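You operate a simulated robot arm through the tools that you are given. There is no shell and no other tool. Be economical: measure what you need, move in short steps, check, and stop when the job is done.

Carry out the task below with a simulated robot arm. There is one attempt and no reset: what you move stays moved.

JOB
Put the frozen pack in the chill box, the spent one in the small tray.
Fine: three bars mean frozen, one bar spent; shut the lid again, fingers clear; damage nothing.
Where things are to end (x, y in the base frame): teal slim pack within 60 mm of [480, 70].
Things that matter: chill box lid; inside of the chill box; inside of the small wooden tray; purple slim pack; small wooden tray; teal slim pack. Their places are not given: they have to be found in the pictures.

It is judged by the outcome, as a careful person would: the job done as asked, and still so three seconds after it is handed in. It fails if anything else is knocked over, pushed out of place, dropped, spilled or broken. Lids that push on must go on centred and level and be pressed home; caps that screw on are set level and turned clockwise until they are tight.

ROBOT AND FRAMES
A 6-joint arm with a two-finger parallel gripper, fixed in place. Base frame: the origin is at the foot of the arm, x ahead of it, y to its left, z up; the work surface is at about z = 720. Readings come in mm, rad, newtons and seconds.
With the tool pointing down near the work surface it reaches from about 260 to 660 mm from the base axis. Its first joint turns from -1.152 to 1.152 rad. Payload 2.9 kg.
Tool frame: the origin (TCP) lies between the finger pads and is the grasp point; the fingertips stand 30 mm ahead of it; z points along the fingers, y is the line along which they close. The gripper opens to 110 mm. The fingers are 20 mm wide and 10 mm thick; the gripper's body (48 by 112 mm) begins 55 mm behind the TCP.
Orientation is told as [roll, pitch, yaw] about the base's x, y, z axes, in that order, counted from this pose: with the fingers straight down and closing along the base's y, the tool's x points along the base's -x, its y along +y and its z along -z.

CONTROLS
- The arm moves only by the tool nudge_tool. Its argument "steps" is text: rows parted by semicolons, each of 6 numbers parted by spaces: the shift along the base's x, y, z in cm, then the turn, a rotation vector about the base's x, y, z in degrees. In form: tx ty tz wx wy wz; .... A call has 1 to 20 rows; each row is the pose to reach, as a shift and turn from the pose commanded when the call began. "hand" is the opening, from 0 (shut) to 1 (fully open), set as the call begins (left out, the last holds). A row lasts 0.2 s, in which the tool goes at most 50 mm and 0.15 rad; a call with a longer step from one row to the next is refused whole, and so is a gripper value outside its range. A pose out of reach is approached as far as the arm can. The call stops where the force on the tool passes 40 N (or 10 N more than at its start, if that is more) or the arm is blocked; 0.2 s more then pass. The fingers move at their own pace (about 108 mm/s each) and stop on an object; they squeeze with about 29 N. The grip force told is the motor's: it shows also when the fingers shut on nothing. Time passes only in rows, and 0.2 s behind the last, so rows that repeat a pose let the fingers close. The reply holds the time, the measured pose of the TCP, the force on the tool along the base axes, the opening and the grip force, in the units named above and with some noise, with the torque about the TCP (base axes, N m) and any sound that the robot's microphone picked up, and new pictures: "views" is both (left out), scene, wrist or none.
- Cameras (640 x 400 px; columns grow to the right, rows downward): "scene" is fixed at [74.2, 440.6, 1384]; the picture's right is [-0.76, -0.65, 0.00], its down [-0.41, 0.47, -0.78] and it looks along [0.51, -0.59, -0.62] (base axes); focal length 336 px, centre (320, 200). "wrist" rides on the gripper at [72, 17, -103] in the tool frame; the picture's right is [-0.23, 0.97, 0.00], its down [-0.76, -0.18, -0.62] and it looks along [-0.61, -0.14, 0.78] (tool axes); focal length 222 px, centre (320, 200).
- pixel_to_xyz(camera, pixels): there is no depth. For up to 12 entries [column, row, z] of the newest picture of that camera ("zoom" is the newest enlarged one), the place [x, y] in the base frame at which the ray of that pixel passes the height z, good to about 2 mm, but the place of the scene camera against the robot may be out by one fixed shift of up to 12 mm in any direction. It takes no simulated time.
- enlarge(camera, box): a new picture of the part [left, top, right, bottom] of that camera's present view, enlarged. It takes no simulated time.
- close_job(): hands the job in; it is judged then, once.

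Go step by step. Measure first, check grasps and placings, and put right what went wrong. The budget is 80 turns and 200 pictures, counting those below and the enlarged ones. Unless the task says otherwise, let go and move clear before handing in, and close with one line.

The tools are called after "Emit:" as name(argument=value, ...) on one line, values as JSON. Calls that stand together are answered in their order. nudge_tool: Moves the arm, as the interface text tells. Its arguments: {"type":"object","properties":{"steps":{"type":"string"},"hand":{"type":"number"},"views":{"type":"string","enum":["both","scene","wrist","none"]}},"required":["steps"]} The other tools are called the same way: pixel_to_xyz (camera, pixels) gives the place at which the rays of pixels pass given heights; enlarge (camera, box) takes an enlarged picture of a part of a camera's view; close_job () hands the job in.

At the start:

```text
clock: 0.0
eef_pos: [375.4, -276.2, 984.3]
tcp_rot: [-0.002, 0.0, 0.001]
force: [0.1, -0.2, -0.7]
wrist_torque: [-0.05, 0.0, 0.02]
gripper_width: 109.9
grip_force: 0.0
```

scene: 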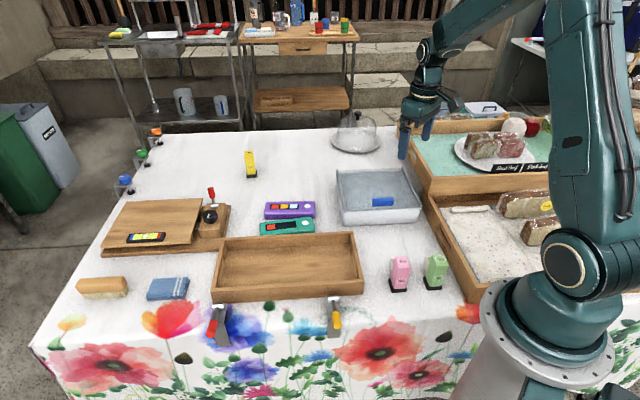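
wrist: 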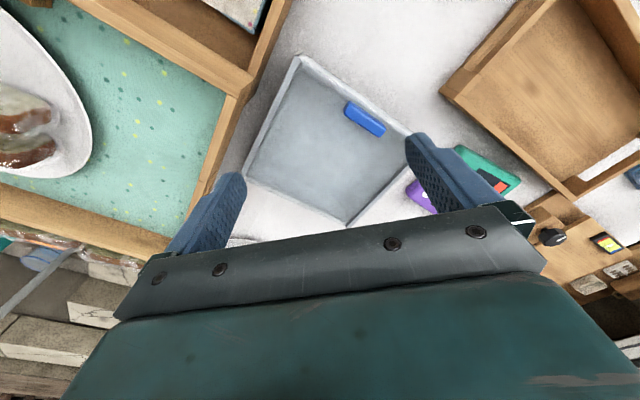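

The packs (purple and teal) are near pixels (290,210) and (288,227), and a grey box with a blue part is near (378,200). I'll enlarge these to read the marks.

Emit:
enlarge(camera="scene", box=[240, 190, 340, 250])

Emit:
enlarge(camera="scene", box=[320, 150, 440, 230])

Emit:
enlarge(camera="scene", box=[80, 180, 380, 340])

Emit:
pixel_to_xyz(camera="scene", pixels=[[288, 227, 735], [290, 210, 735], [378, 200, 760], [288, 270, 730], [341, 222, 720], [421, 220, 720], [337, 170, 760], [404, 168, 760], [422, 206, 760], [343, 211, 760]])

```text
6.40 times, centred on (290, 220) of scene
```

zoom: 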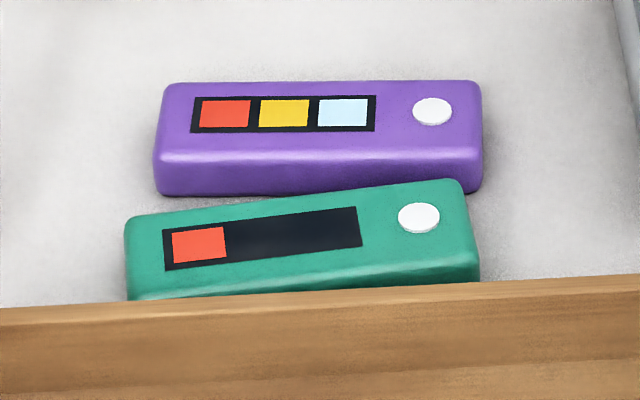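

```text
5.00 times, centred on (380, 190) of scene
```

zoom: 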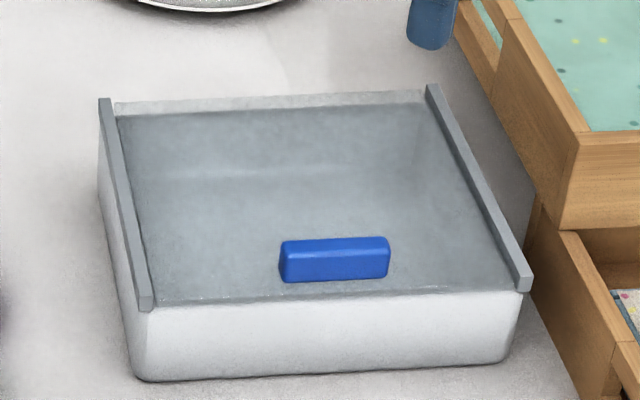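

```text
2.13 times, centred on (230, 260) of scene
```

zoom: 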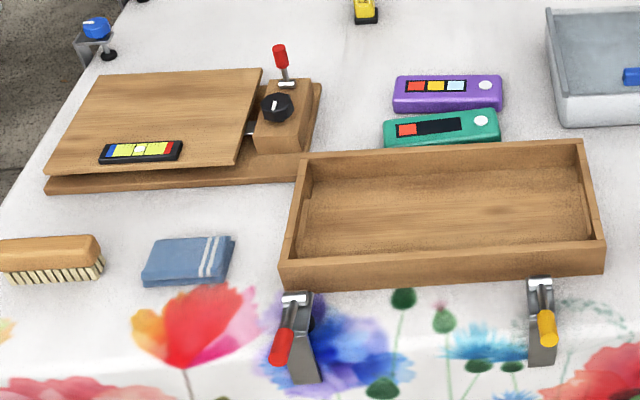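

```text
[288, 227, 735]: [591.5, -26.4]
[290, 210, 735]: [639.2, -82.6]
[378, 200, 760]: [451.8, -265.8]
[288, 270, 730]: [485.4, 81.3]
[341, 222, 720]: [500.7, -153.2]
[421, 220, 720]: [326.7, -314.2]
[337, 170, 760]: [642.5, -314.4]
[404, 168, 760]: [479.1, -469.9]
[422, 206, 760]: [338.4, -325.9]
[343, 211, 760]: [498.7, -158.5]
```

The purple pack shows three bars (frozen) and the teal one bar (spent). The box has a lid sliding between rails, with a blue handle. I'll take a closer look with the wrist camera before moving.

Emit:
enlarge(camera="wrist", box=[230, 40, 430, 240])

Emit:
pixel_to_xyz(camera="wrist", pixels=[[365, 118, 760], [365, 118, 780], [298, 60, 770], [408, 135, 770], [347, 222, 770], [246, 180, 770]])

Emit:
nudge_tool(steps="1 4.5 0 0 0 0; 2 9 0 0 0 0; 3 13.5 0 0 0 0; 4 18 0 0 0 0; 5 21.6 0 0 0 0; 5 21.6 0 0 0 0", views="wrist")

```text
2.00 times, centred on (330, 140) of wrist
```

zoom: 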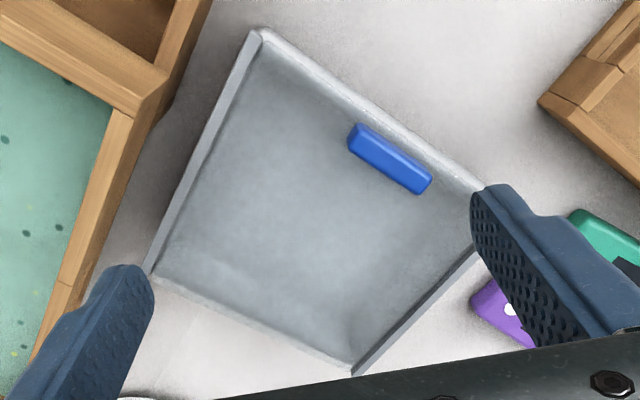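

```text
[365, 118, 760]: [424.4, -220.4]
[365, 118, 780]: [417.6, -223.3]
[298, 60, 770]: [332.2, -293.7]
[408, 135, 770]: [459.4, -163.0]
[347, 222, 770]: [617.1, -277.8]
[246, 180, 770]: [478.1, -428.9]
```

```text
clock: 1.4
eef_pos: [425.0, -60.2, 983.4]
tcp_rot: [-0.001, -0.001, 0.0]
force: [0.0, 0.1, 0.5]
wrist_torque: [0.0, 0.03, 0.0]
gripper_width: 110.0
grip_force: 0.1
```

wrist: 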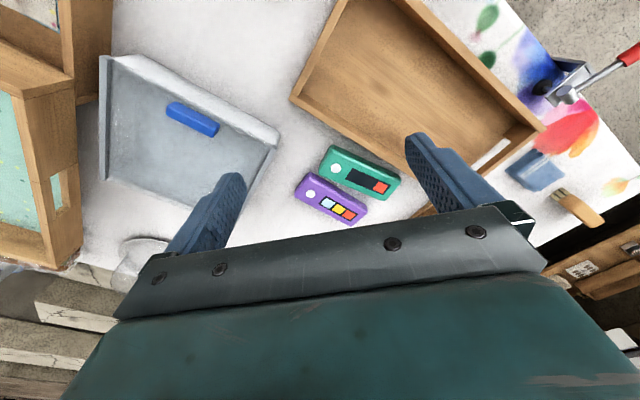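

The wrist view now shows both packs clear. I'll triangulate the handle, box and packs.

Emit:
pixel_to_xyz(camera="wrist", pixels=[[192, 119, 760], [192, 119, 780], [336, 168, 745], [373, 187, 745], [359, 175, 740], [336, 168, 740], [311, 194, 740], [350, 212, 740], [331, 203, 740], [292, 100, 745], [340, 0, 745], [410, 165, 745]])

Emit:
enlarge(camera="wrist", box=[280, 80, 440, 240])

Emit:
enlarge(camera="wrist", box=[90, 40, 290, 230])

```text
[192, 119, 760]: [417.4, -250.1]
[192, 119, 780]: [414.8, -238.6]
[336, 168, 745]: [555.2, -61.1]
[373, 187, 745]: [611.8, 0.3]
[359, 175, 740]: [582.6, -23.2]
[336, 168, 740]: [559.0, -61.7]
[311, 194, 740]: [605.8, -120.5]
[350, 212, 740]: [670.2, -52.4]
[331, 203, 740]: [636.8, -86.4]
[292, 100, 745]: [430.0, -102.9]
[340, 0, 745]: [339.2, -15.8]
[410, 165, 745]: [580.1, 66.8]
```

```text
2.50 times, centred on (360, 160) of wrist
```

zoom: 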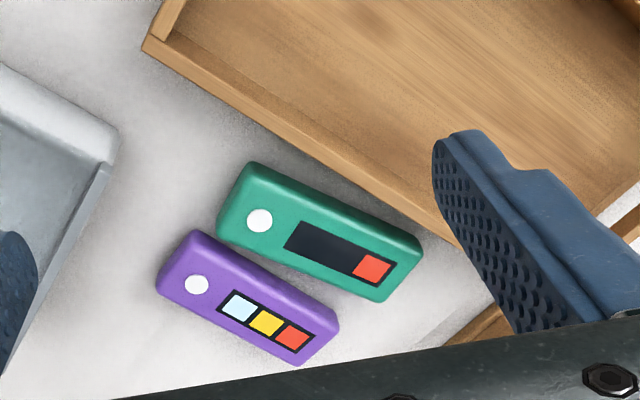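

```text
2.11 times, centred on (190, 135) of wrist
```

zoom: 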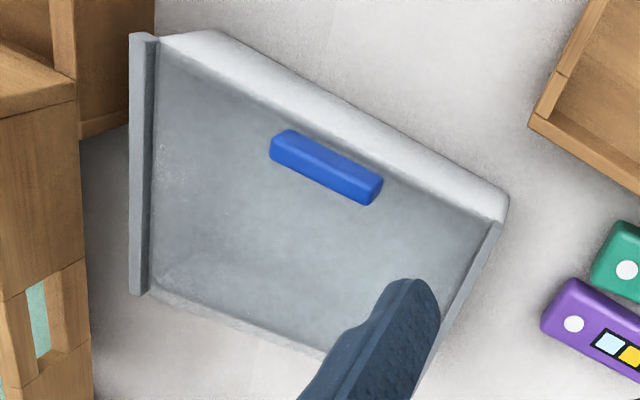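

Triangulating, the handle centre is near (411,-226,801), and its long side runs along the front edge. I'll go above it with a yaw of 43° so the fingers close along the slide direction.

Emit:
nudge_tool(steps="-0.4 -2.8 -1 0 0 7.2; -0.7 -5.5 -2 0 0 14.4; -1 -8.3 -4 0 0 21.6; -1.3 -11 -5 0 0 28.8; -1.7 -13.8 -6.5 0 0 36; -2 -16.5 -8.3 0 0 43; -2 -16.5 -8.3 0 0 43")

Emit:
pixel_to_xyz(camera="scene", pixels=[[374, 202, 801], [390, 201, 801]])

```text
clock: 3.0
eef_pos: [405.1, -225.5, 899.8]
tcp_rot: [0.0, 0.0, 0.751]
force: [-0.9, -0.7, 0.1]
wrist_torque: [-0.01, 0.02, 0.0]
gripper_width: 109.9
grip_force: 0.2
```

scene: 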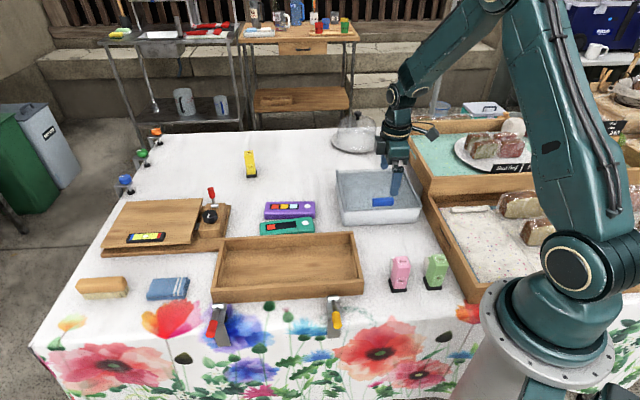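
wrist: 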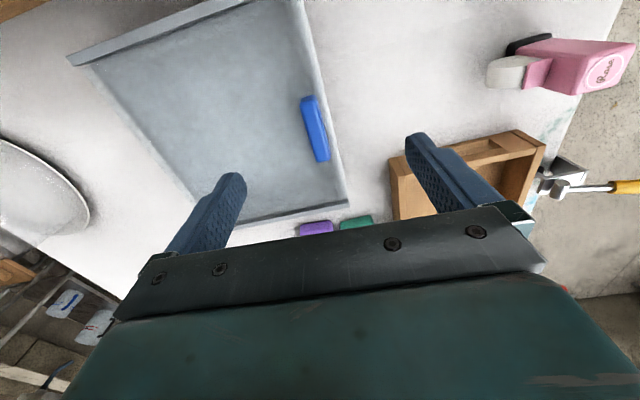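

```text
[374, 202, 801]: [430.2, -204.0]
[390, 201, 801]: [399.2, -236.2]
```

The handle is at wrist (316,130). I'll measure its ends and the box corners in this view.

Emit:
enlarge(camera="wrist", box=[230, 0, 400, 230])

Emit:
pixel_to_xyz(camera="wrist", pixels=[[315, 128, 805], [309, 98, 805], [321, 160, 805], [315, 128, 795], [70, 58, 790], [298, 2, 790], [347, 204, 790], [347, 204, 780]])

```text
1.74 times, centred on (315, 115) of wrist
```

zoom: 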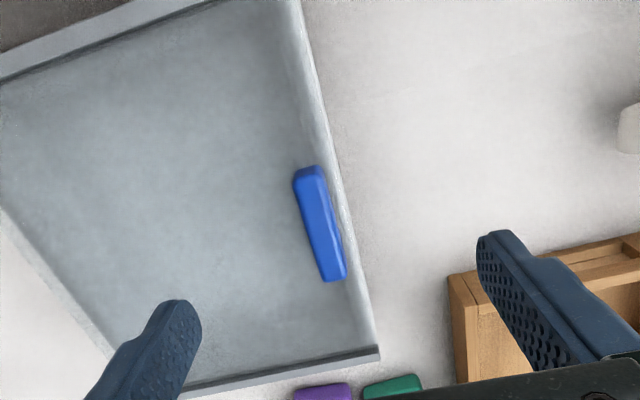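

```text
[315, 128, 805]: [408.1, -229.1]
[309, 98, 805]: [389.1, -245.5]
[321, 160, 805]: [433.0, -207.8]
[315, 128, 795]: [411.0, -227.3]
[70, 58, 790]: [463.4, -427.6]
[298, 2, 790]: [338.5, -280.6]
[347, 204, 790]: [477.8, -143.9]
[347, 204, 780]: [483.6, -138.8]
```

Handle centre is about (410,-228), with the lid top near 790. I'll descend with the fingers half open, stopping with the tips around 798 to check.

Emit:
nudge_tool(steps="0.5 -0.3 -2.5 0 0 -1; 0.5 -0.3 -5 0 0 -1; 0.5 -0.3 -7 0 0 -1; 0.5 -0.3 -7 0 0 -1", hand=0.5)

Emit:
enlarge(camera="scene", box=[330, 140, 440, 230])

Emit:
enlarge(camera="wrist", box=[220, 80, 430, 230])

```text
clock: 4.0
eef_pos: [410.6, -229.1, 829.2]
tcp_rot: [0.0, 0.001, 0.734]
force: [-0.9, 0.1, -0.3]
wrist_torque: [0.03, 0.01, 0.01]
gripper_width: 55.2
grip_force: 0.0
```

scene: 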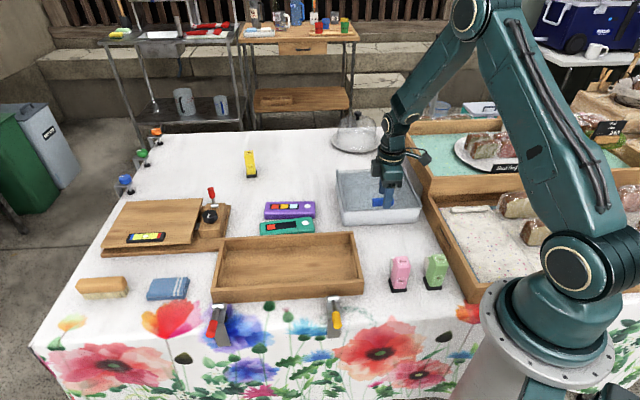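
wrist: 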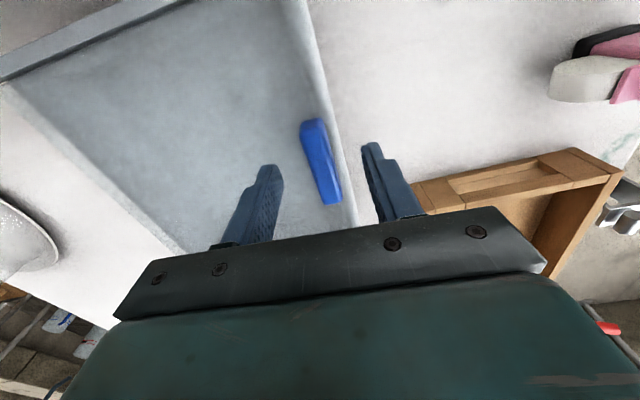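

```text
4.44 times, centred on (385, 185) of scene
```

zoom: 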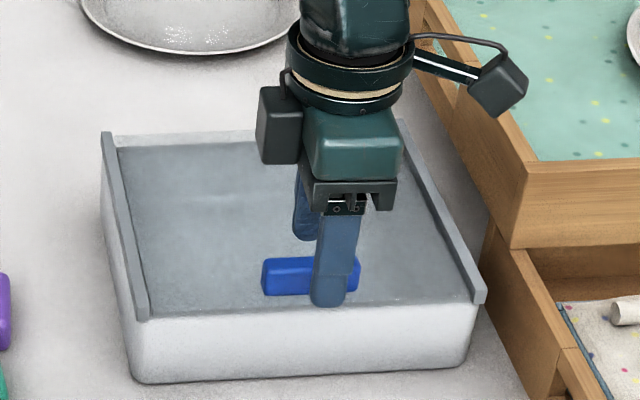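

```text
2.67 times, centred on (325, 155) of wrist
```

zoom: 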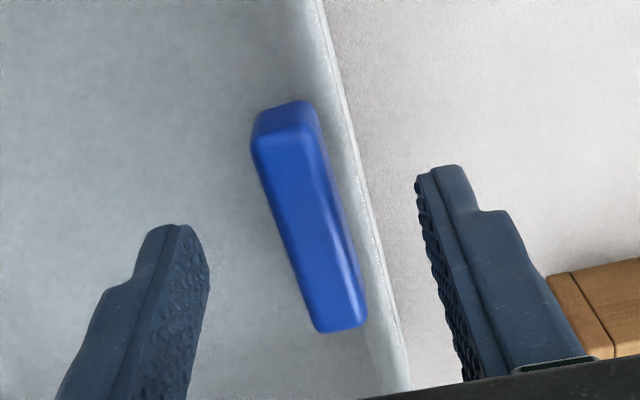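

The fingers straddle the handle. I'll check handle height from this closer view.

Emit:
pixel_to_xyz(camera="wrist", pixels=[[320.5, 160.6, 805], [320.5, 160.6, 795], [320.5, 160.6, 785], [301, 120, 795], [337, 200, 795], [341, 145, 785]])

```text
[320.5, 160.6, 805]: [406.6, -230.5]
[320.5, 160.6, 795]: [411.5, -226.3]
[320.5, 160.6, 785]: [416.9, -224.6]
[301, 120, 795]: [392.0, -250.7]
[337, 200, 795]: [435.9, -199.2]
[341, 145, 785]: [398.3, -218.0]
```

Height is consistent (handle about 800). I'll lower another 7 mm gently, then close on the handle.

Emit:
nudge_tool(steps="0 0.1 -0.3 0 0 0; 0 0.1 -0.6 0 0 0; 0 0.1 -0.7 0 0 0", views="none")

Emit:
nudge_tool(steps="0 0 0 0 0 0; 0 0 0 0 0 0; 0 0 0 0 0 0", hand=0)

Emit:
enlarge(camera="scene", box=[330, 140, 440, 230])

```text
clock: 4.8
eef_pos: [411.0, -227.6, 823.5]
tcp_rot: [0.0, 0.001, 0.733]
force: [0.1, -0.3, 0.2]
wrist_torque: [0.0, 0.0, -0.01]
gripper_width: 54.9
grip_force: 0.0
```

```text
clock: 5.6
eef_pos: [411.1, -227.9, 822.6]
tcp_rot: [0.0, 0.001, 0.735]
force: [-0.4, -0.9, -2.3]
wrist_torque: [-0.05, -0.04, 1.09]
gripper_width: 16.6
grip_force: 45.3
```

scene: 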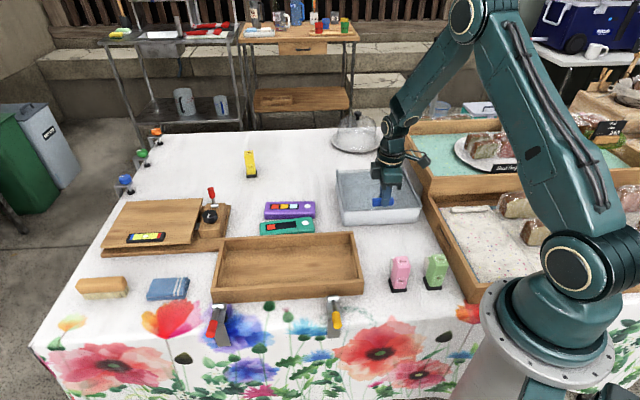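
wrist: 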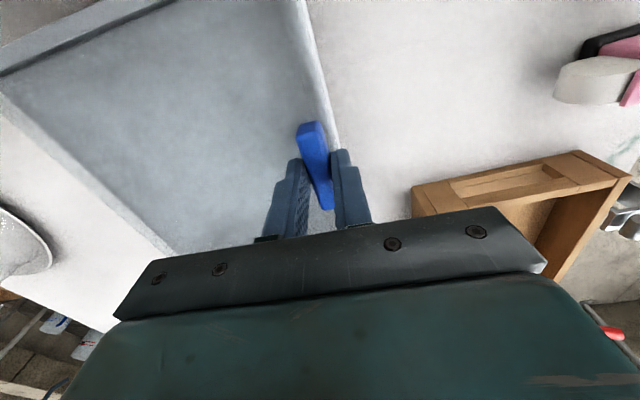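

```text
4.44 times, centred on (385, 185) of scene
```

zoom: 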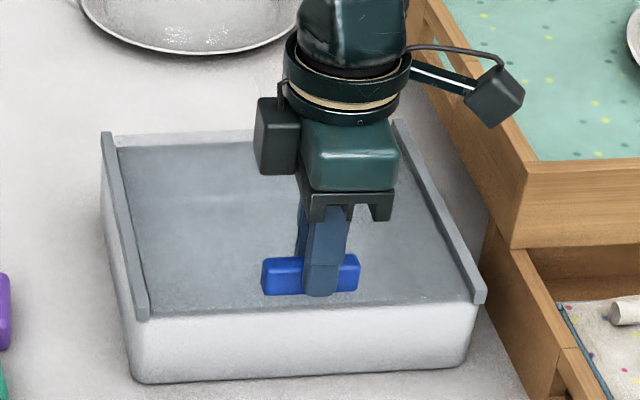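

Gripped at 16.6 mm, with a slight twist torque of 1.09 N·m. I'll relieve it with a small yaw and try a short pull along (-0.68,0.73).

Emit:
nudge_tool(steps="0 0 0 0 0 1.5; 0 0 0 0 0 1.5", views="none")

Emit:
nudge_tool(steps="-0.34 0.37 0 0 0 0; -0.68 0.73 0 0 0 0; -1.02 1.1 0 0 0 0; -1.36 1.46 0 0 0 0")

```text
clock: 6.2
eef_pos: [411.1, -226.7, 823.6]
tcp_rot: [-0.001, 0.0, 0.761]
force: [0.0, 0.4, -1.4]
wrist_torque: [-0.03, 0.03, 0.88]
gripper_width: 16.1
grip_force: 44.8
```

```text
clock: 6.7
eef_pos: [410.0, -227.6, 822.8]
tcp_rot: [-0.017, -0.002, 0.757]
force: [5.6, -6.8, -10.3]
wrist_torque: [0.06, 0.41, 1.07]
gripper_width: 16.2
grip_force: 45.6
stopped in row 2: the force on the tool passed its limit at 45 N (the readings are from after the stop); the commanded pose is now the measured one
```

scene: 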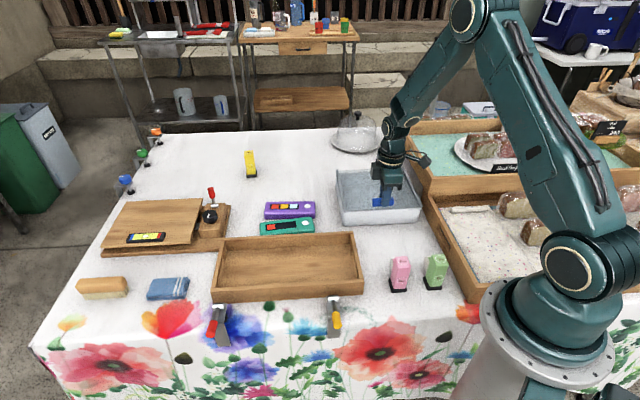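
wrist: 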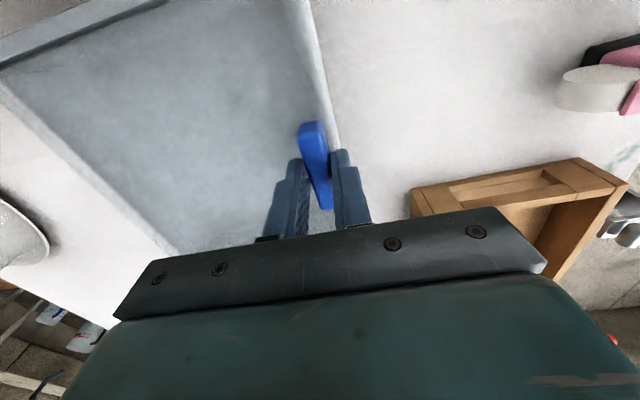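

Pulling toward the front is blocked (45 N, no travel). I'll try gently the other way, away from the camera.

Emit:
nudge_tool(steps="0.2 -0.22 0 0 0 0; 0.4 -0.44 0 0 0 0; 0.68 -0.73 0 0 0 0; 1.02 -1.1 0 0 0 0; 1.36 -1.46 0 0 0 0")

Emit:
enlarge(camera="scene", box=[330, 140, 440, 230])

```text
clock: 7.9
eef_pos: [424.7, -240.5, 823.4]
tcp_rot: [-0.015, -0.003, 0.758]
force: [2.6, 4.3, -8.2]
wrist_torque: [0.06, 0.62, 0.9]
gripper_width: 16.1
grip_force: 45.0
```

scene: 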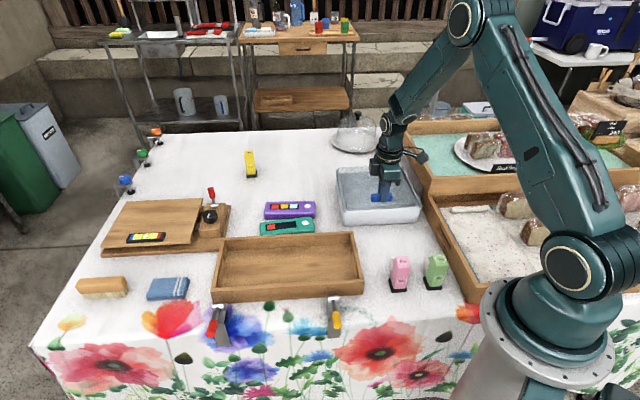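
wrist: 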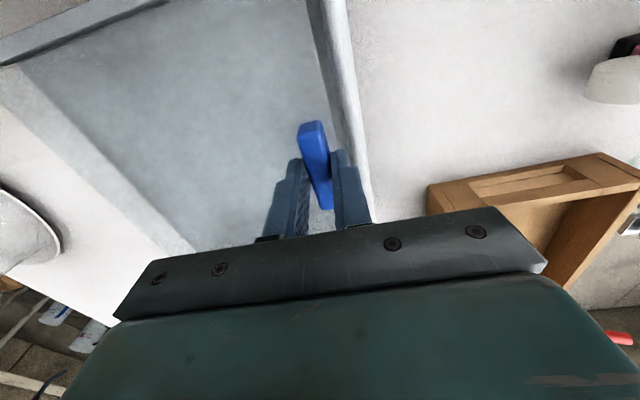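

```text
4.44 times, centred on (385, 185) of scene
```

zoom: 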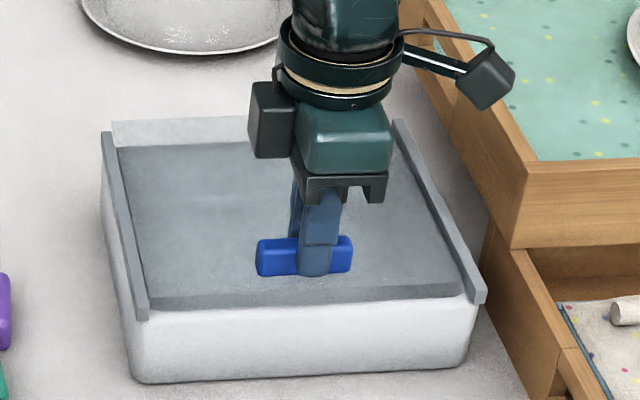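

The lid slides backward: it moved 19 mm and the box stayed put. I'll check the clearance to the dish with the dome behind the box before sliding further.

Emit:
pixel_to_xyz(camera="scene", pixels=[[355, 153, 722], [333, 142, 722], [379, 148, 722], [340, 148, 722], [357, 113, 800], [357, 148, 735], [404, 167, 790], [338, 170, 790], [404, 167, 720]])

Emit:
enlarge(camera="scene", box=[310, 90, 440, 190])

```text
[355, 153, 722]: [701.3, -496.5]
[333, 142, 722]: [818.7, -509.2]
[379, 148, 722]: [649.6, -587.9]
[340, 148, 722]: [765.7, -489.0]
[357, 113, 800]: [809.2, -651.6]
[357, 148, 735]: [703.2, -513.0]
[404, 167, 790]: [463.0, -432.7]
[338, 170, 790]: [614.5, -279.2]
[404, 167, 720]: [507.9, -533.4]
```

```text
4.00 times, centred on (375, 140) of scene
```

zoom: 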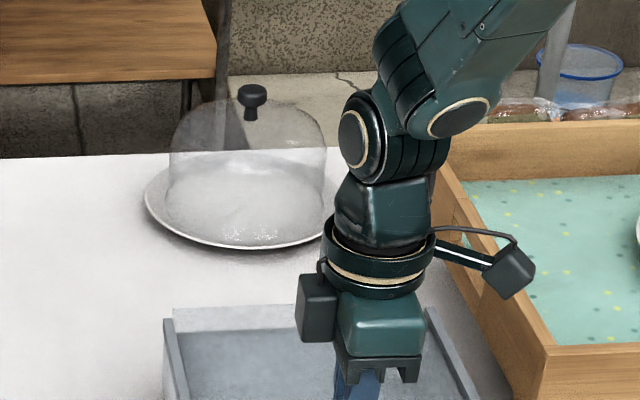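

The dish edge is about 90 mm beyond where the lid would end, so it is clear. I'll slide on another 105 mm.

Emit:
nudge_tool(steps="0.68 -0.73 0 0 0 0; 1.36 -1.46 0 0 0 0; 2.38 -2.56 0 0 0 0; 3.4 -3.65 0 0 0 0; 4.42 -4.75 0 0 0 0; 5.44 -5.84 0 0 0 0; 6.46 -6.94 0 0 0 0; 7.14 -7.67 0 0 0 0; 7.14 -7.67 0 0 0 0")

Emit:
enlarge(camera="scene", box=[320, 120, 440, 230])

```text
clock: 9.9
eef_pos: [496.9, -314.4, 822.9]
tcp_rot: [-0.013, -0.008, 0.767]
force: [19.8, 18.2, -10.6]
wrist_torque: [0.61, 0.03, 0.95]
gripper_width: 16.1
grip_force: 44.9
```

scene: 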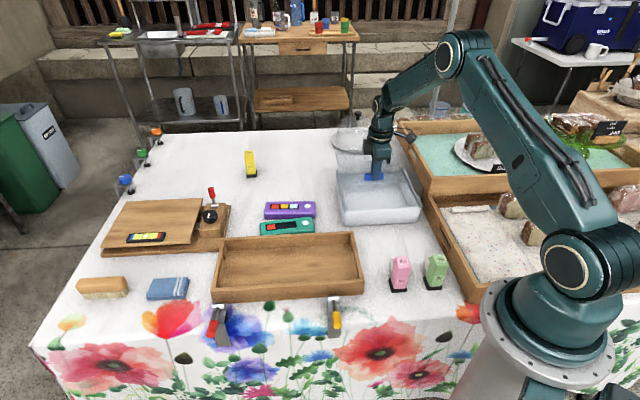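
wrist: 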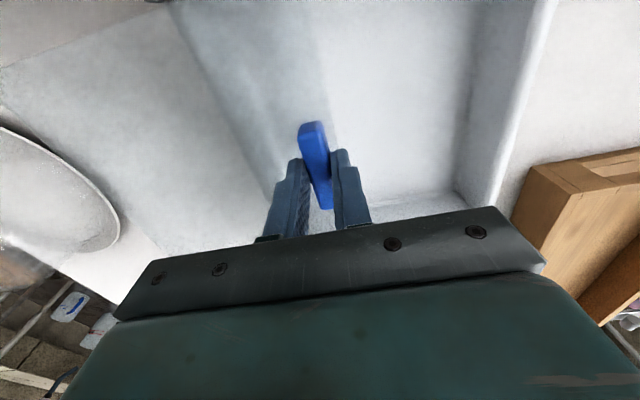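

```text
3.64 times, centred on (380, 175) of scene
```

zoom: 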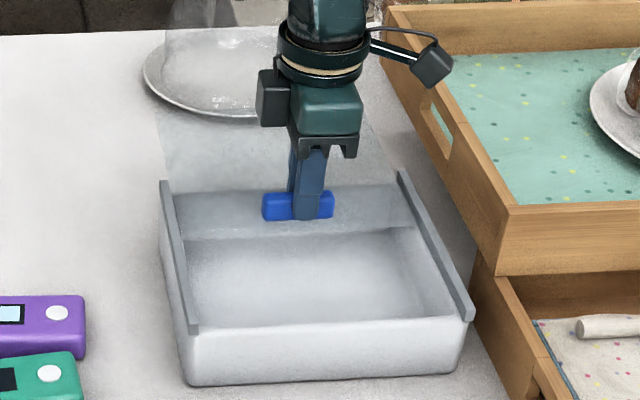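

The opening is about 115 mm, and the box hasn't moved. I'll relieve the side load, open the fingers and lift.

Emit:
nudge_tool(steps="0.15 0.15 0 0 0 0; 0.3 0.3 0 0 0 0; 0.3 0.3 0 0 0 0", views="none")

Emit:
nudge_tool(steps="0 0 0 0 0 0; 0 0 0 0 0 0; 0 0 1 0 0 0; 0 0 4 0 0 0; 0 0 8 0 0 0; 0 0 8 0 0 0", hand=0.5)

```text
clock: 10.7
eef_pos: [496.8, -314.7, 824.5]
tcp_rot: [-0.015, -0.001, 0.757]
force: [3.9, 7.2, -1.8]
wrist_torque: [1.5, -0.62, 0.93]
gripper_width: 16.3
grip_force: 44.8
```

```text
clock: 12.1
eef_pos: [496.9, -312.9, 904.3]
tcp_rot: [-0.013, -0.003, 0.755]
force: [0.1, -0.6, -0.2]
wrist_torque: [-0.01, 0.0, 0.02]
gripper_width: 55.0
grip_force: 0.0
```

scene: 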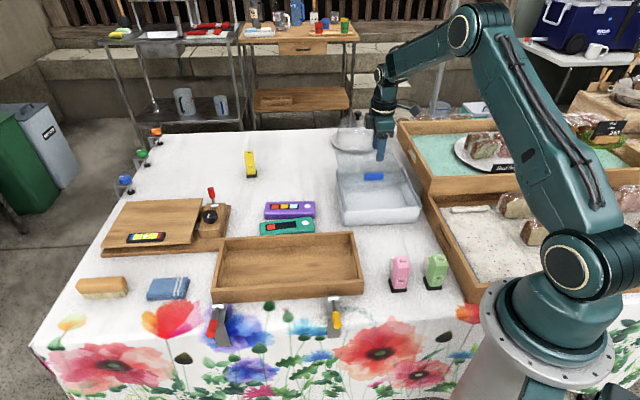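
wrist: 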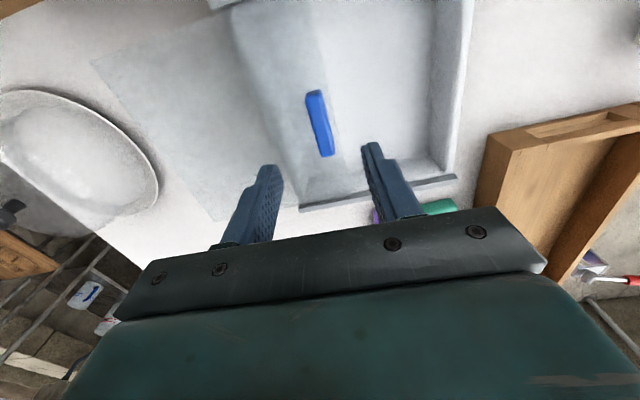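

The lid is released and stays put. Next I'll look at the packs from above, keeping roughly the same yaw.

Emit:
nudge_tool(steps="1.6 4 0 0 0 0; 3.2 8 0 0 0 0; 4.8 12 0 0 0 0; 6.4 16 0 0 0 0; 8 20 0 0 0 0; 9.6 24 0 0 0 0; 9.6 24 0 0 0 0", hand=1, views="wrist")

Emit:
enlarge(camera="wrist", box=[220, 40, 430, 210])

```text
clock: 13.7
eef_pos: [594.4, -74.5, 903.8]
tcp_rot: [-0.015, -0.002, 0.756]
force: [0.4, 0.6, 0.4]
wrist_torque: [-0.01, -0.01, -0.01]
gripper_width: 109.8
grip_force: 0.0
```

wrist: 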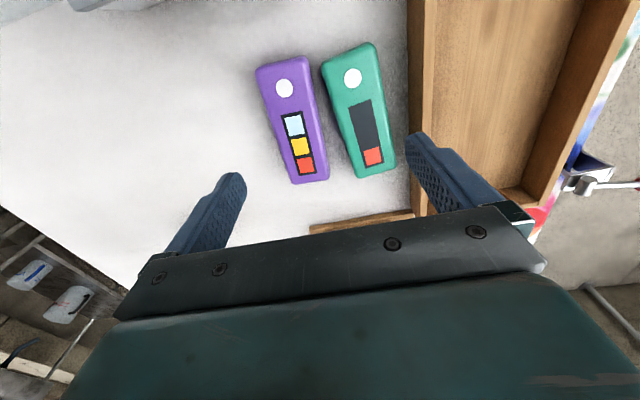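

```text
2.35 times, centred on (325, 125) of wrist
```

zoom: 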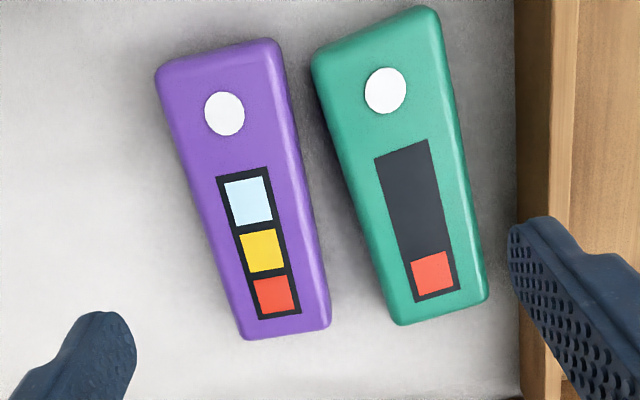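

I'll triangulate the pack dots and bars in this view, along with the gaps between the packs and to the tray wall.

Emit:
pixel_to_xyz(camera="wrist", pixels=[[352.7, 78.6, 745], [352.7, 78.6, 750], [372.7, 156, 745], [372.7, 156, 750], [284.1, 88.4, 745], [304.6, 165, 745], [317.8, 120.7, 720], [333.5, 120.7, 745], [385.5, 120.7, 745], [409, 120.7, 720], [422, 120.7, 765], [271, 120.7, 745]])

```text
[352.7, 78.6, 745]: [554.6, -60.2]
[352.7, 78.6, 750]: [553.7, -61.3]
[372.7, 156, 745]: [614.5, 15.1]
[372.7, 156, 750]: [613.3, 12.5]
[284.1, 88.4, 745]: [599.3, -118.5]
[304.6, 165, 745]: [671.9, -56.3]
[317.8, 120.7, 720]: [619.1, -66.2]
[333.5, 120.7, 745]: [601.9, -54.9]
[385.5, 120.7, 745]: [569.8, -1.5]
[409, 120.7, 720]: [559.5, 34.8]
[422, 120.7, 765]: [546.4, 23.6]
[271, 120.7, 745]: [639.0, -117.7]
```

Teal dot to red bar gives an axis at about 51°, with a top z of about 745 and a centre near (583,-24). Purple runs at about 40° with a centre near (632,-92). I'll hover over the teal pack at yaw 51°, opened to 72 mm.

Emit:
nudge_tool(steps="-0.3 2 -2 0.3 0 3; -0.5 4 -4 0.6 0 6; -0.74 5.55 -6.5 0.86 0 8; -0.74 5.55 -8.8 0.86 0 8; -0.74 5.55 -8.8 0.86 0 8", hand=0.65)

Emit:
enlarge(camera="wrist", box=[220, 40, 430, 210])

Emit:
enlarge(camera="scene", box=[240, 160, 350, 250])

```text
clock: 14.9
eef_pos: [586.3, -18.6, 814.9]
tcp_rot: [-0.005, -0.014, 0.895]
force: [0.6, 0.2, 0.0]
wrist_torque: [-0.02, 0.01, -0.01]
gripper_width: 71.6
grip_force: 0.1
```

scene: 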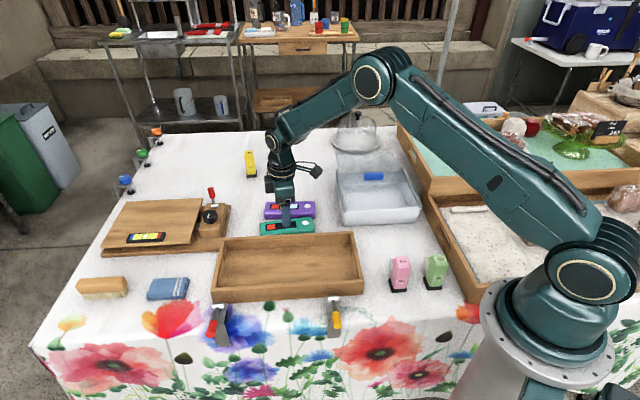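
wrist: 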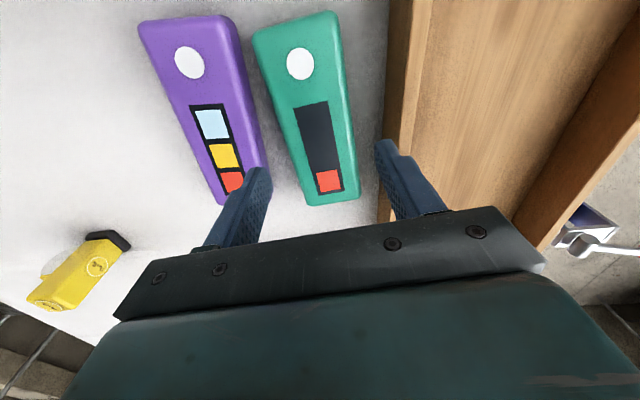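

```text
2.35 times, centred on (325, 125) of wrist
```

zoom: 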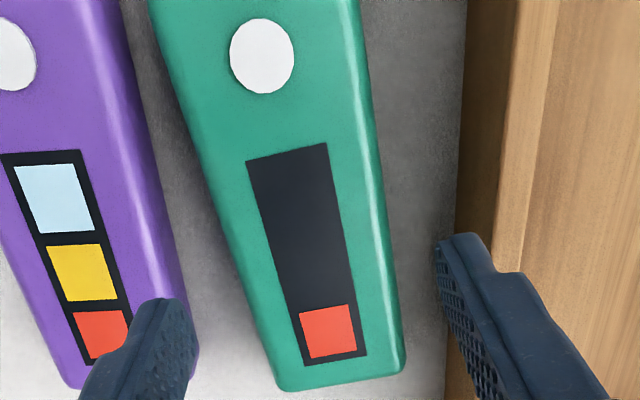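

```text
4.44 times, centred on (295, 205) of scene
```

zoom: 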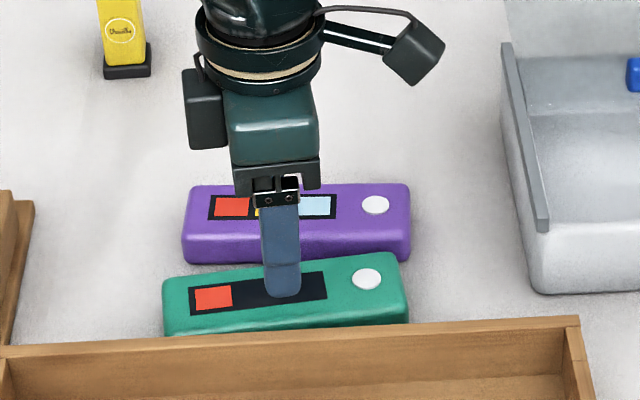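

I'll refine the teal position from this closer view.

Emit:
pixel_to_xyz(camera="wrist", pixels=[[300.3, 63.7, 745], [328.4, 180.7, 745], [279, 125, 725], [279, 125, 745], [351.4, 125, 745], [259.5, 125, 725], [259.5, 125, 740], [382.9, 125, 720], [314.3, 125, 745]])

```text
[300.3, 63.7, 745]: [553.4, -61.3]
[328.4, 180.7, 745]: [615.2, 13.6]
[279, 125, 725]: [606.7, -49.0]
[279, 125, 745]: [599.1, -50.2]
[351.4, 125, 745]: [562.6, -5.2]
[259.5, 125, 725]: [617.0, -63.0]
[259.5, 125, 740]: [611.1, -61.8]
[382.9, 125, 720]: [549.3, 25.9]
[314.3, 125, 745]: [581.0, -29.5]
```

The gaps are tight: purple is about 17–20 mm from the teal side. I'll narrow to 67 mm, shift slightly toward the red-bar end and descend to tips of about 728.

Emit:
nudge_tool(steps="0.66 0.71 0 0 0.8 -0.8; 0.66 0.71 -1.5 0 0.8 -0.8; 0.66 0.71 -3 0 0.8 -0.8; 0.66 0.71 -4 0 0.8 -0.8; 0.66 0.71 -5 0 0.8 -0.8; 0.66 0.71 -5.7 0 0.8 -0.8; 0.66 0.71 -5.7 0 0.8 -0.8", hand=0.61)

Emit:
enlarge(camera="wrist", box=[220, 40, 430, 210])

```text
clock: 16.5
eef_pos: [594.6, -11.7, 758.4]
tcp_rot: [0.005, -0.002, 0.882]
force: [-0.5, 0.7, 0.8]
wrist_torque: [0.0, 0.06, 0.02]
gripper_width: 67.2
grip_force: 0.0
```

scene: 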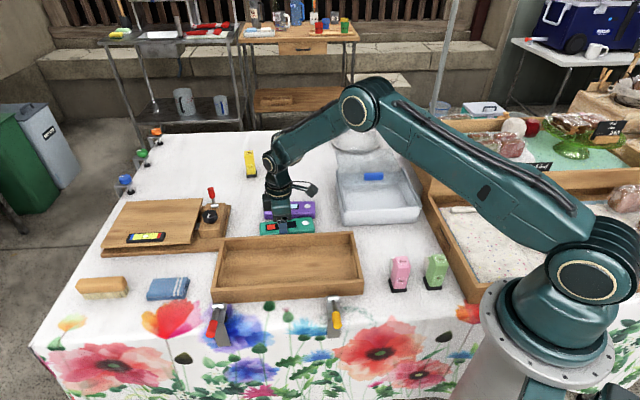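
wrist: 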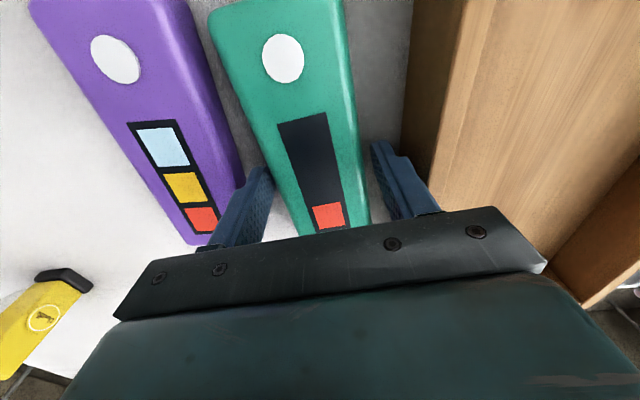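

```text
2.35 times, centred on (325, 125) of wrist
```

zoom: 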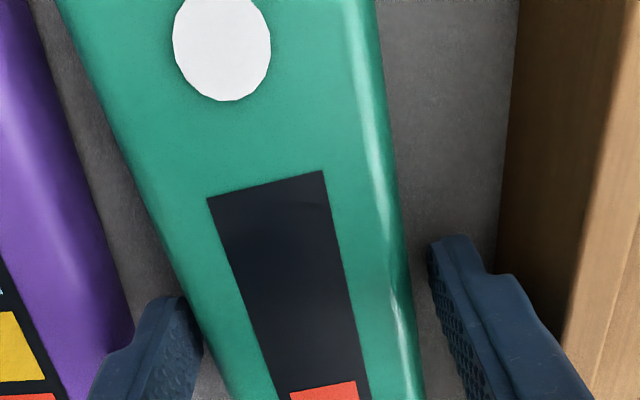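

Both fingers straddle the teal pack with no contact. I'll close and lift slightly.

Emit:
nudge_tool(steps="0 0 0 0 0 0; 0 0 0 0 0 0; 0 0 0 0 0 0", hand=0, views="none")

Emit:
nudge_tool(steps="0 0 1 0 0 0; 0 0 2.5 0 0 0; 0 0 5 0 0 0; 0 0 8 0 0 0; 0 0 8 0 0 0")

Emit:
enlarge(camera="scene", box=[200, 150, 370, 310])

```text
clock: 17.3
eef_pos: [592.9, -11.0, 758.6]
tcp_rot: [0.004, -0.002, 0.88]
force: [1.2, -0.4, 0.1]
wrist_torque: [0.05, -0.16, -0.01]
gripper_width: 57.6
grip_force: 29.0
```

```text
clock: 18.5
eef_pos: [593.3, -12.6, 839.2]
tcp_rot: [0.007, -0.005, 0.882]
force: [0.2, 0.6, -1.6]
wrist_torque: [0.04, -0.03, -0.02]
gripper_width: 57.4
grip_force: 29.6
```

scene: 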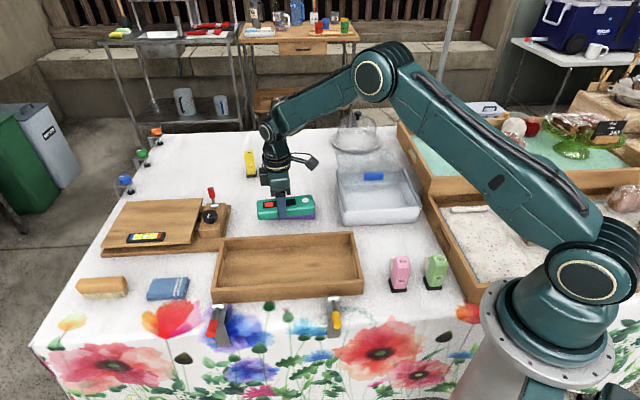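
wrist: 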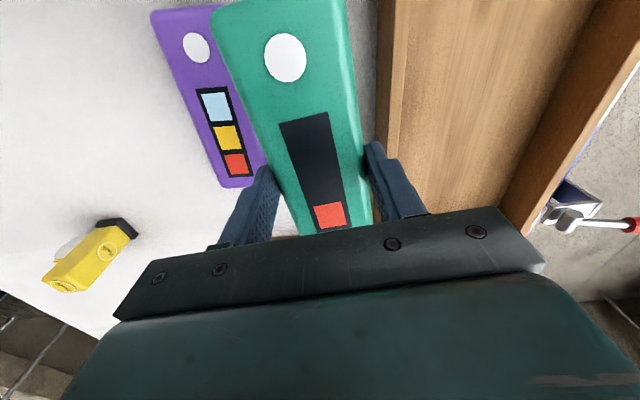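

```text
2.50 times, centred on (285, 230) of scene
```

zoom: 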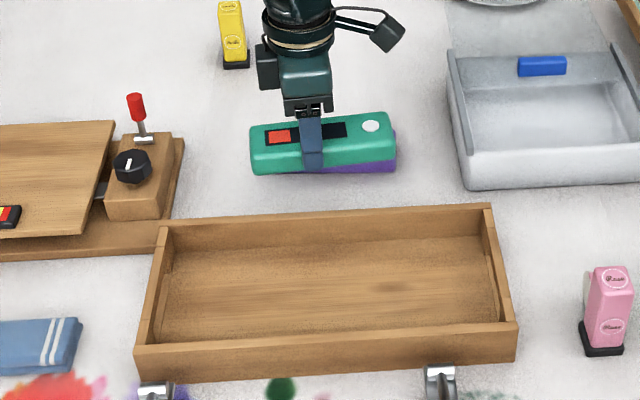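

The teal pack is held level (57 mm) and purple is undisturbed. I'll measure the tray rim and floor.

Emit:
pixel_to_xyz(camera="scene", pixels=[[221, 240, 765], [353, 232, 765], [363, 280, 765], [212, 290, 765], [226, 250, 728], [349, 246, 728], [356, 277, 728], [222, 283, 728], [212, 301, 720], [361, 293, 720], [289, 264, 728]])

Emit:
nudge_tool(steps="-2 2 0 0 0 0; -4 4 0 0 0 0; -6 6 0 0 0 0; -8 8 0 0 0 0; -10 9.7 0 0 0 0; -10 9.7 0 0 0 0")

Emit:
enlarge(camera="scene", box=[200, 190, 370, 310])

```text
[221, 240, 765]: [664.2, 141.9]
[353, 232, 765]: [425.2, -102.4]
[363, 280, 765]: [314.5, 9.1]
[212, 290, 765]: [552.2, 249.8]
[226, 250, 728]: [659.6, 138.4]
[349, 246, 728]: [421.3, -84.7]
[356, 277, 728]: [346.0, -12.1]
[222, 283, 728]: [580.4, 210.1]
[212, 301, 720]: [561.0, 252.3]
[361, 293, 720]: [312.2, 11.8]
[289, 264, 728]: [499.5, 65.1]
```

```text
clock: 19.9
eef_pos: [492.2, 84.8, 838.3]
tcp_rot: [0.006, -0.002, 0.882]
force: [0.0, 0.7, -2.0]
wrist_torque: [0.02, -0.01, 0.03]
gripper_width: 57.7
grip_force: 29.5
```

scene: 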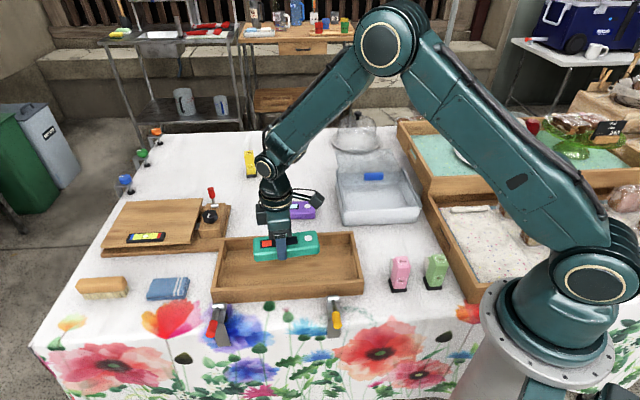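
wrist: 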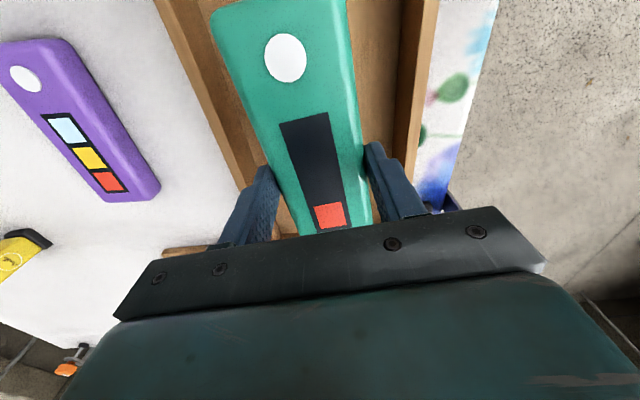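

```text
3.33 times, centred on (285, 250) of scene
```

zoom: 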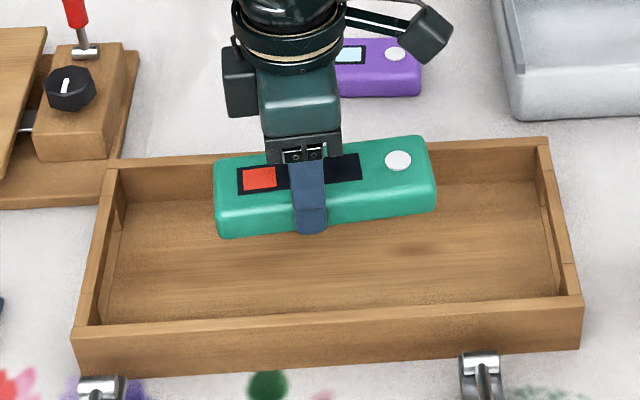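

The tray is about 340 x 157 mm with its long axis at about 46° and centre near (489,74). I'll align the yaw and lower, slowing near the floor.

Emit:
nudge_tool(steps="-0.2 -0.1 -2 0 0 -2.5; -0.2 -0.1 -4 0 0 -4.5; -0.2 -0.1 -5.5 0 0 -4.5; -0.2 -0.1 -6.3 0 0 -4.5; -0.2 -0.1 -6.3 0 0 -4.5")

Emit:
enlarge(camera="scene", box=[200, 190, 370, 310])

```text
clock: 21.1
eef_pos: [490.0, 83.5, 776.1]
tcp_rot: [0.005, -0.003, 0.802]
force: [0.0, 0.4, -1.7]
wrist_torque: [0.04, 0.0, 0.0]
gripper_width: 57.3
grip_force: 28.7
```

scene: 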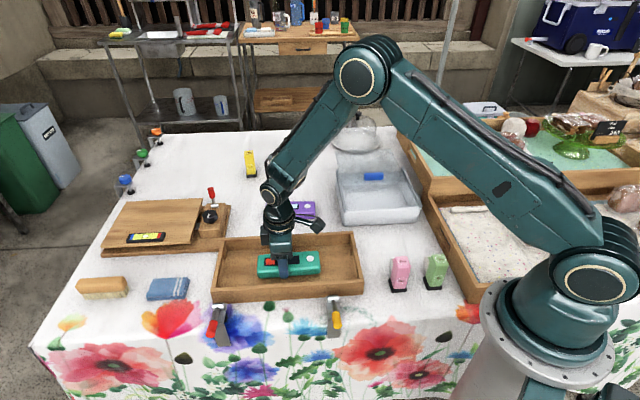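
wrist: 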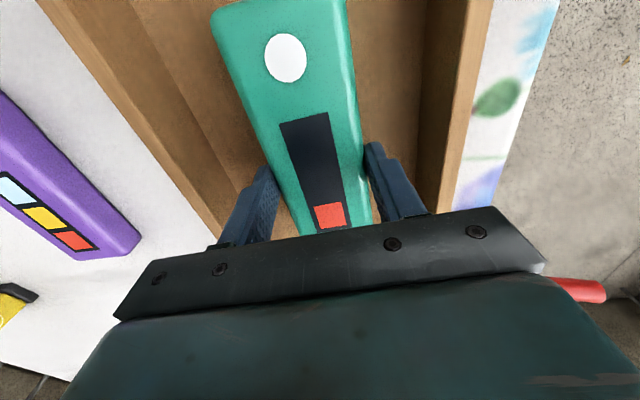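

```text
3.33 times, centred on (285, 250) of scene
```

zoom: 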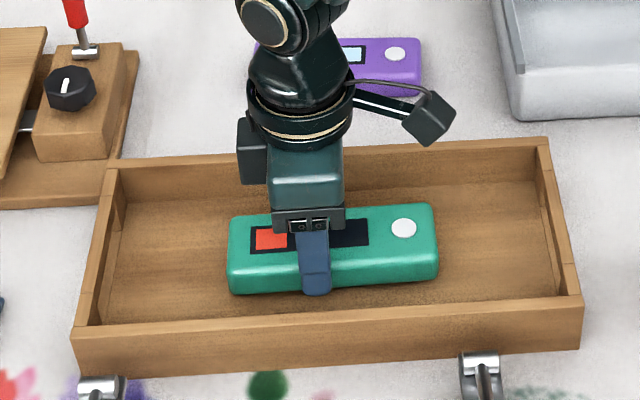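

Nearly down and centred in the tray. I'll lower in 2 mm steps until contact shows.

Emit:
nudge_tool(steps="0 0 -0.3 0 0 0; 0 0 -0.6 0 0 0; 0 0 -0.8 0 0 0; 0 0 -0.8 0 0 0", views="none")

Emit:
nudge_tool(steps="0 0 -0.2 0 0 0; 0 0 -0.2 0 0 0", views="none")

```text
clock: 22.1
eef_pos: [491.1, 82.3, 767.9]
tcp_rot: [0.005, -0.003, 0.803]
force: [-5.3, -1.1, 18.2]
wrist_torque: [-0.4, 0.33, 0.04]
gripper_width: 57.5
grip_force: 29.1
```

```text
clock: 22.7
eef_pos: [491.5, 84.5, 765.8]
tcp_rot: [0.006, -0.004, 0.803]
force: [-2.9, -1.2, 20.1]
wrist_torque: [-0.1, 0.01, 0.08]
gripper_width: 57.5
grip_force: 29.4
```

Contact is made (20 N up) and the pack is resting on the tray floor. I'll open to about 77 mm and lift clear.

Emit:
nudge_tool(steps="0 0 0.1 0 0 0; 0 0 0.1 0 0 0; 0 0 1 0 0 0; 0 0 4 0 0 0; 0 0 8 0 0 0; 0 0 12 0 0 0; 0 0 12 0 0 0", hand=0.7)

Emit:
enlarge(camera="scene", box=[200, 190, 370, 310])

```text
clock: 24.3
eef_pos: [490.4, 83.1, 887.5]
tcp_rot: [0.007, -0.005, 0.804]
force: [0.0, -0.2, 0.1]
wrist_torque: [-0.01, 0.0, 0.02]
gripper_width: 77.1
grip_force: 0.0
```

scene: 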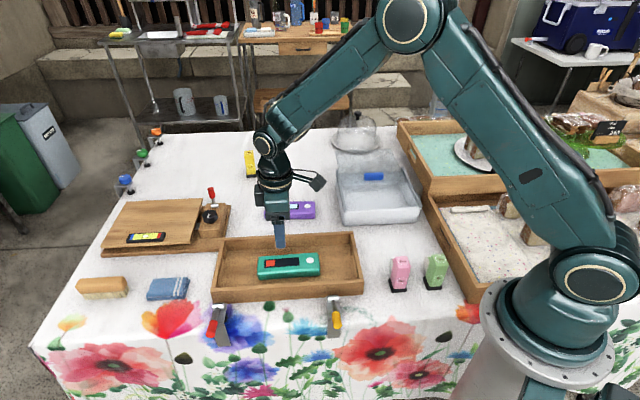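
wrist: 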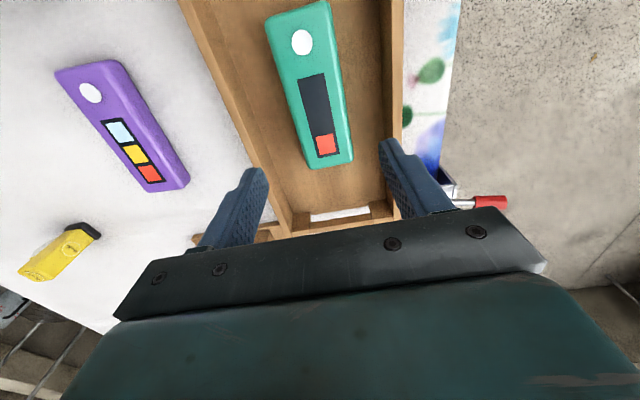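

```text
3.33 times, centred on (285, 250) of scene
```

zoom: 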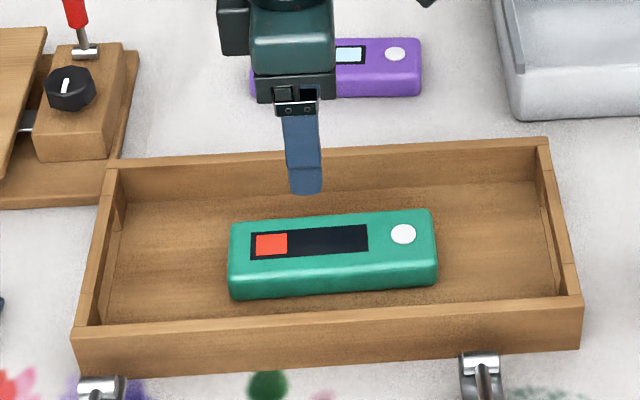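

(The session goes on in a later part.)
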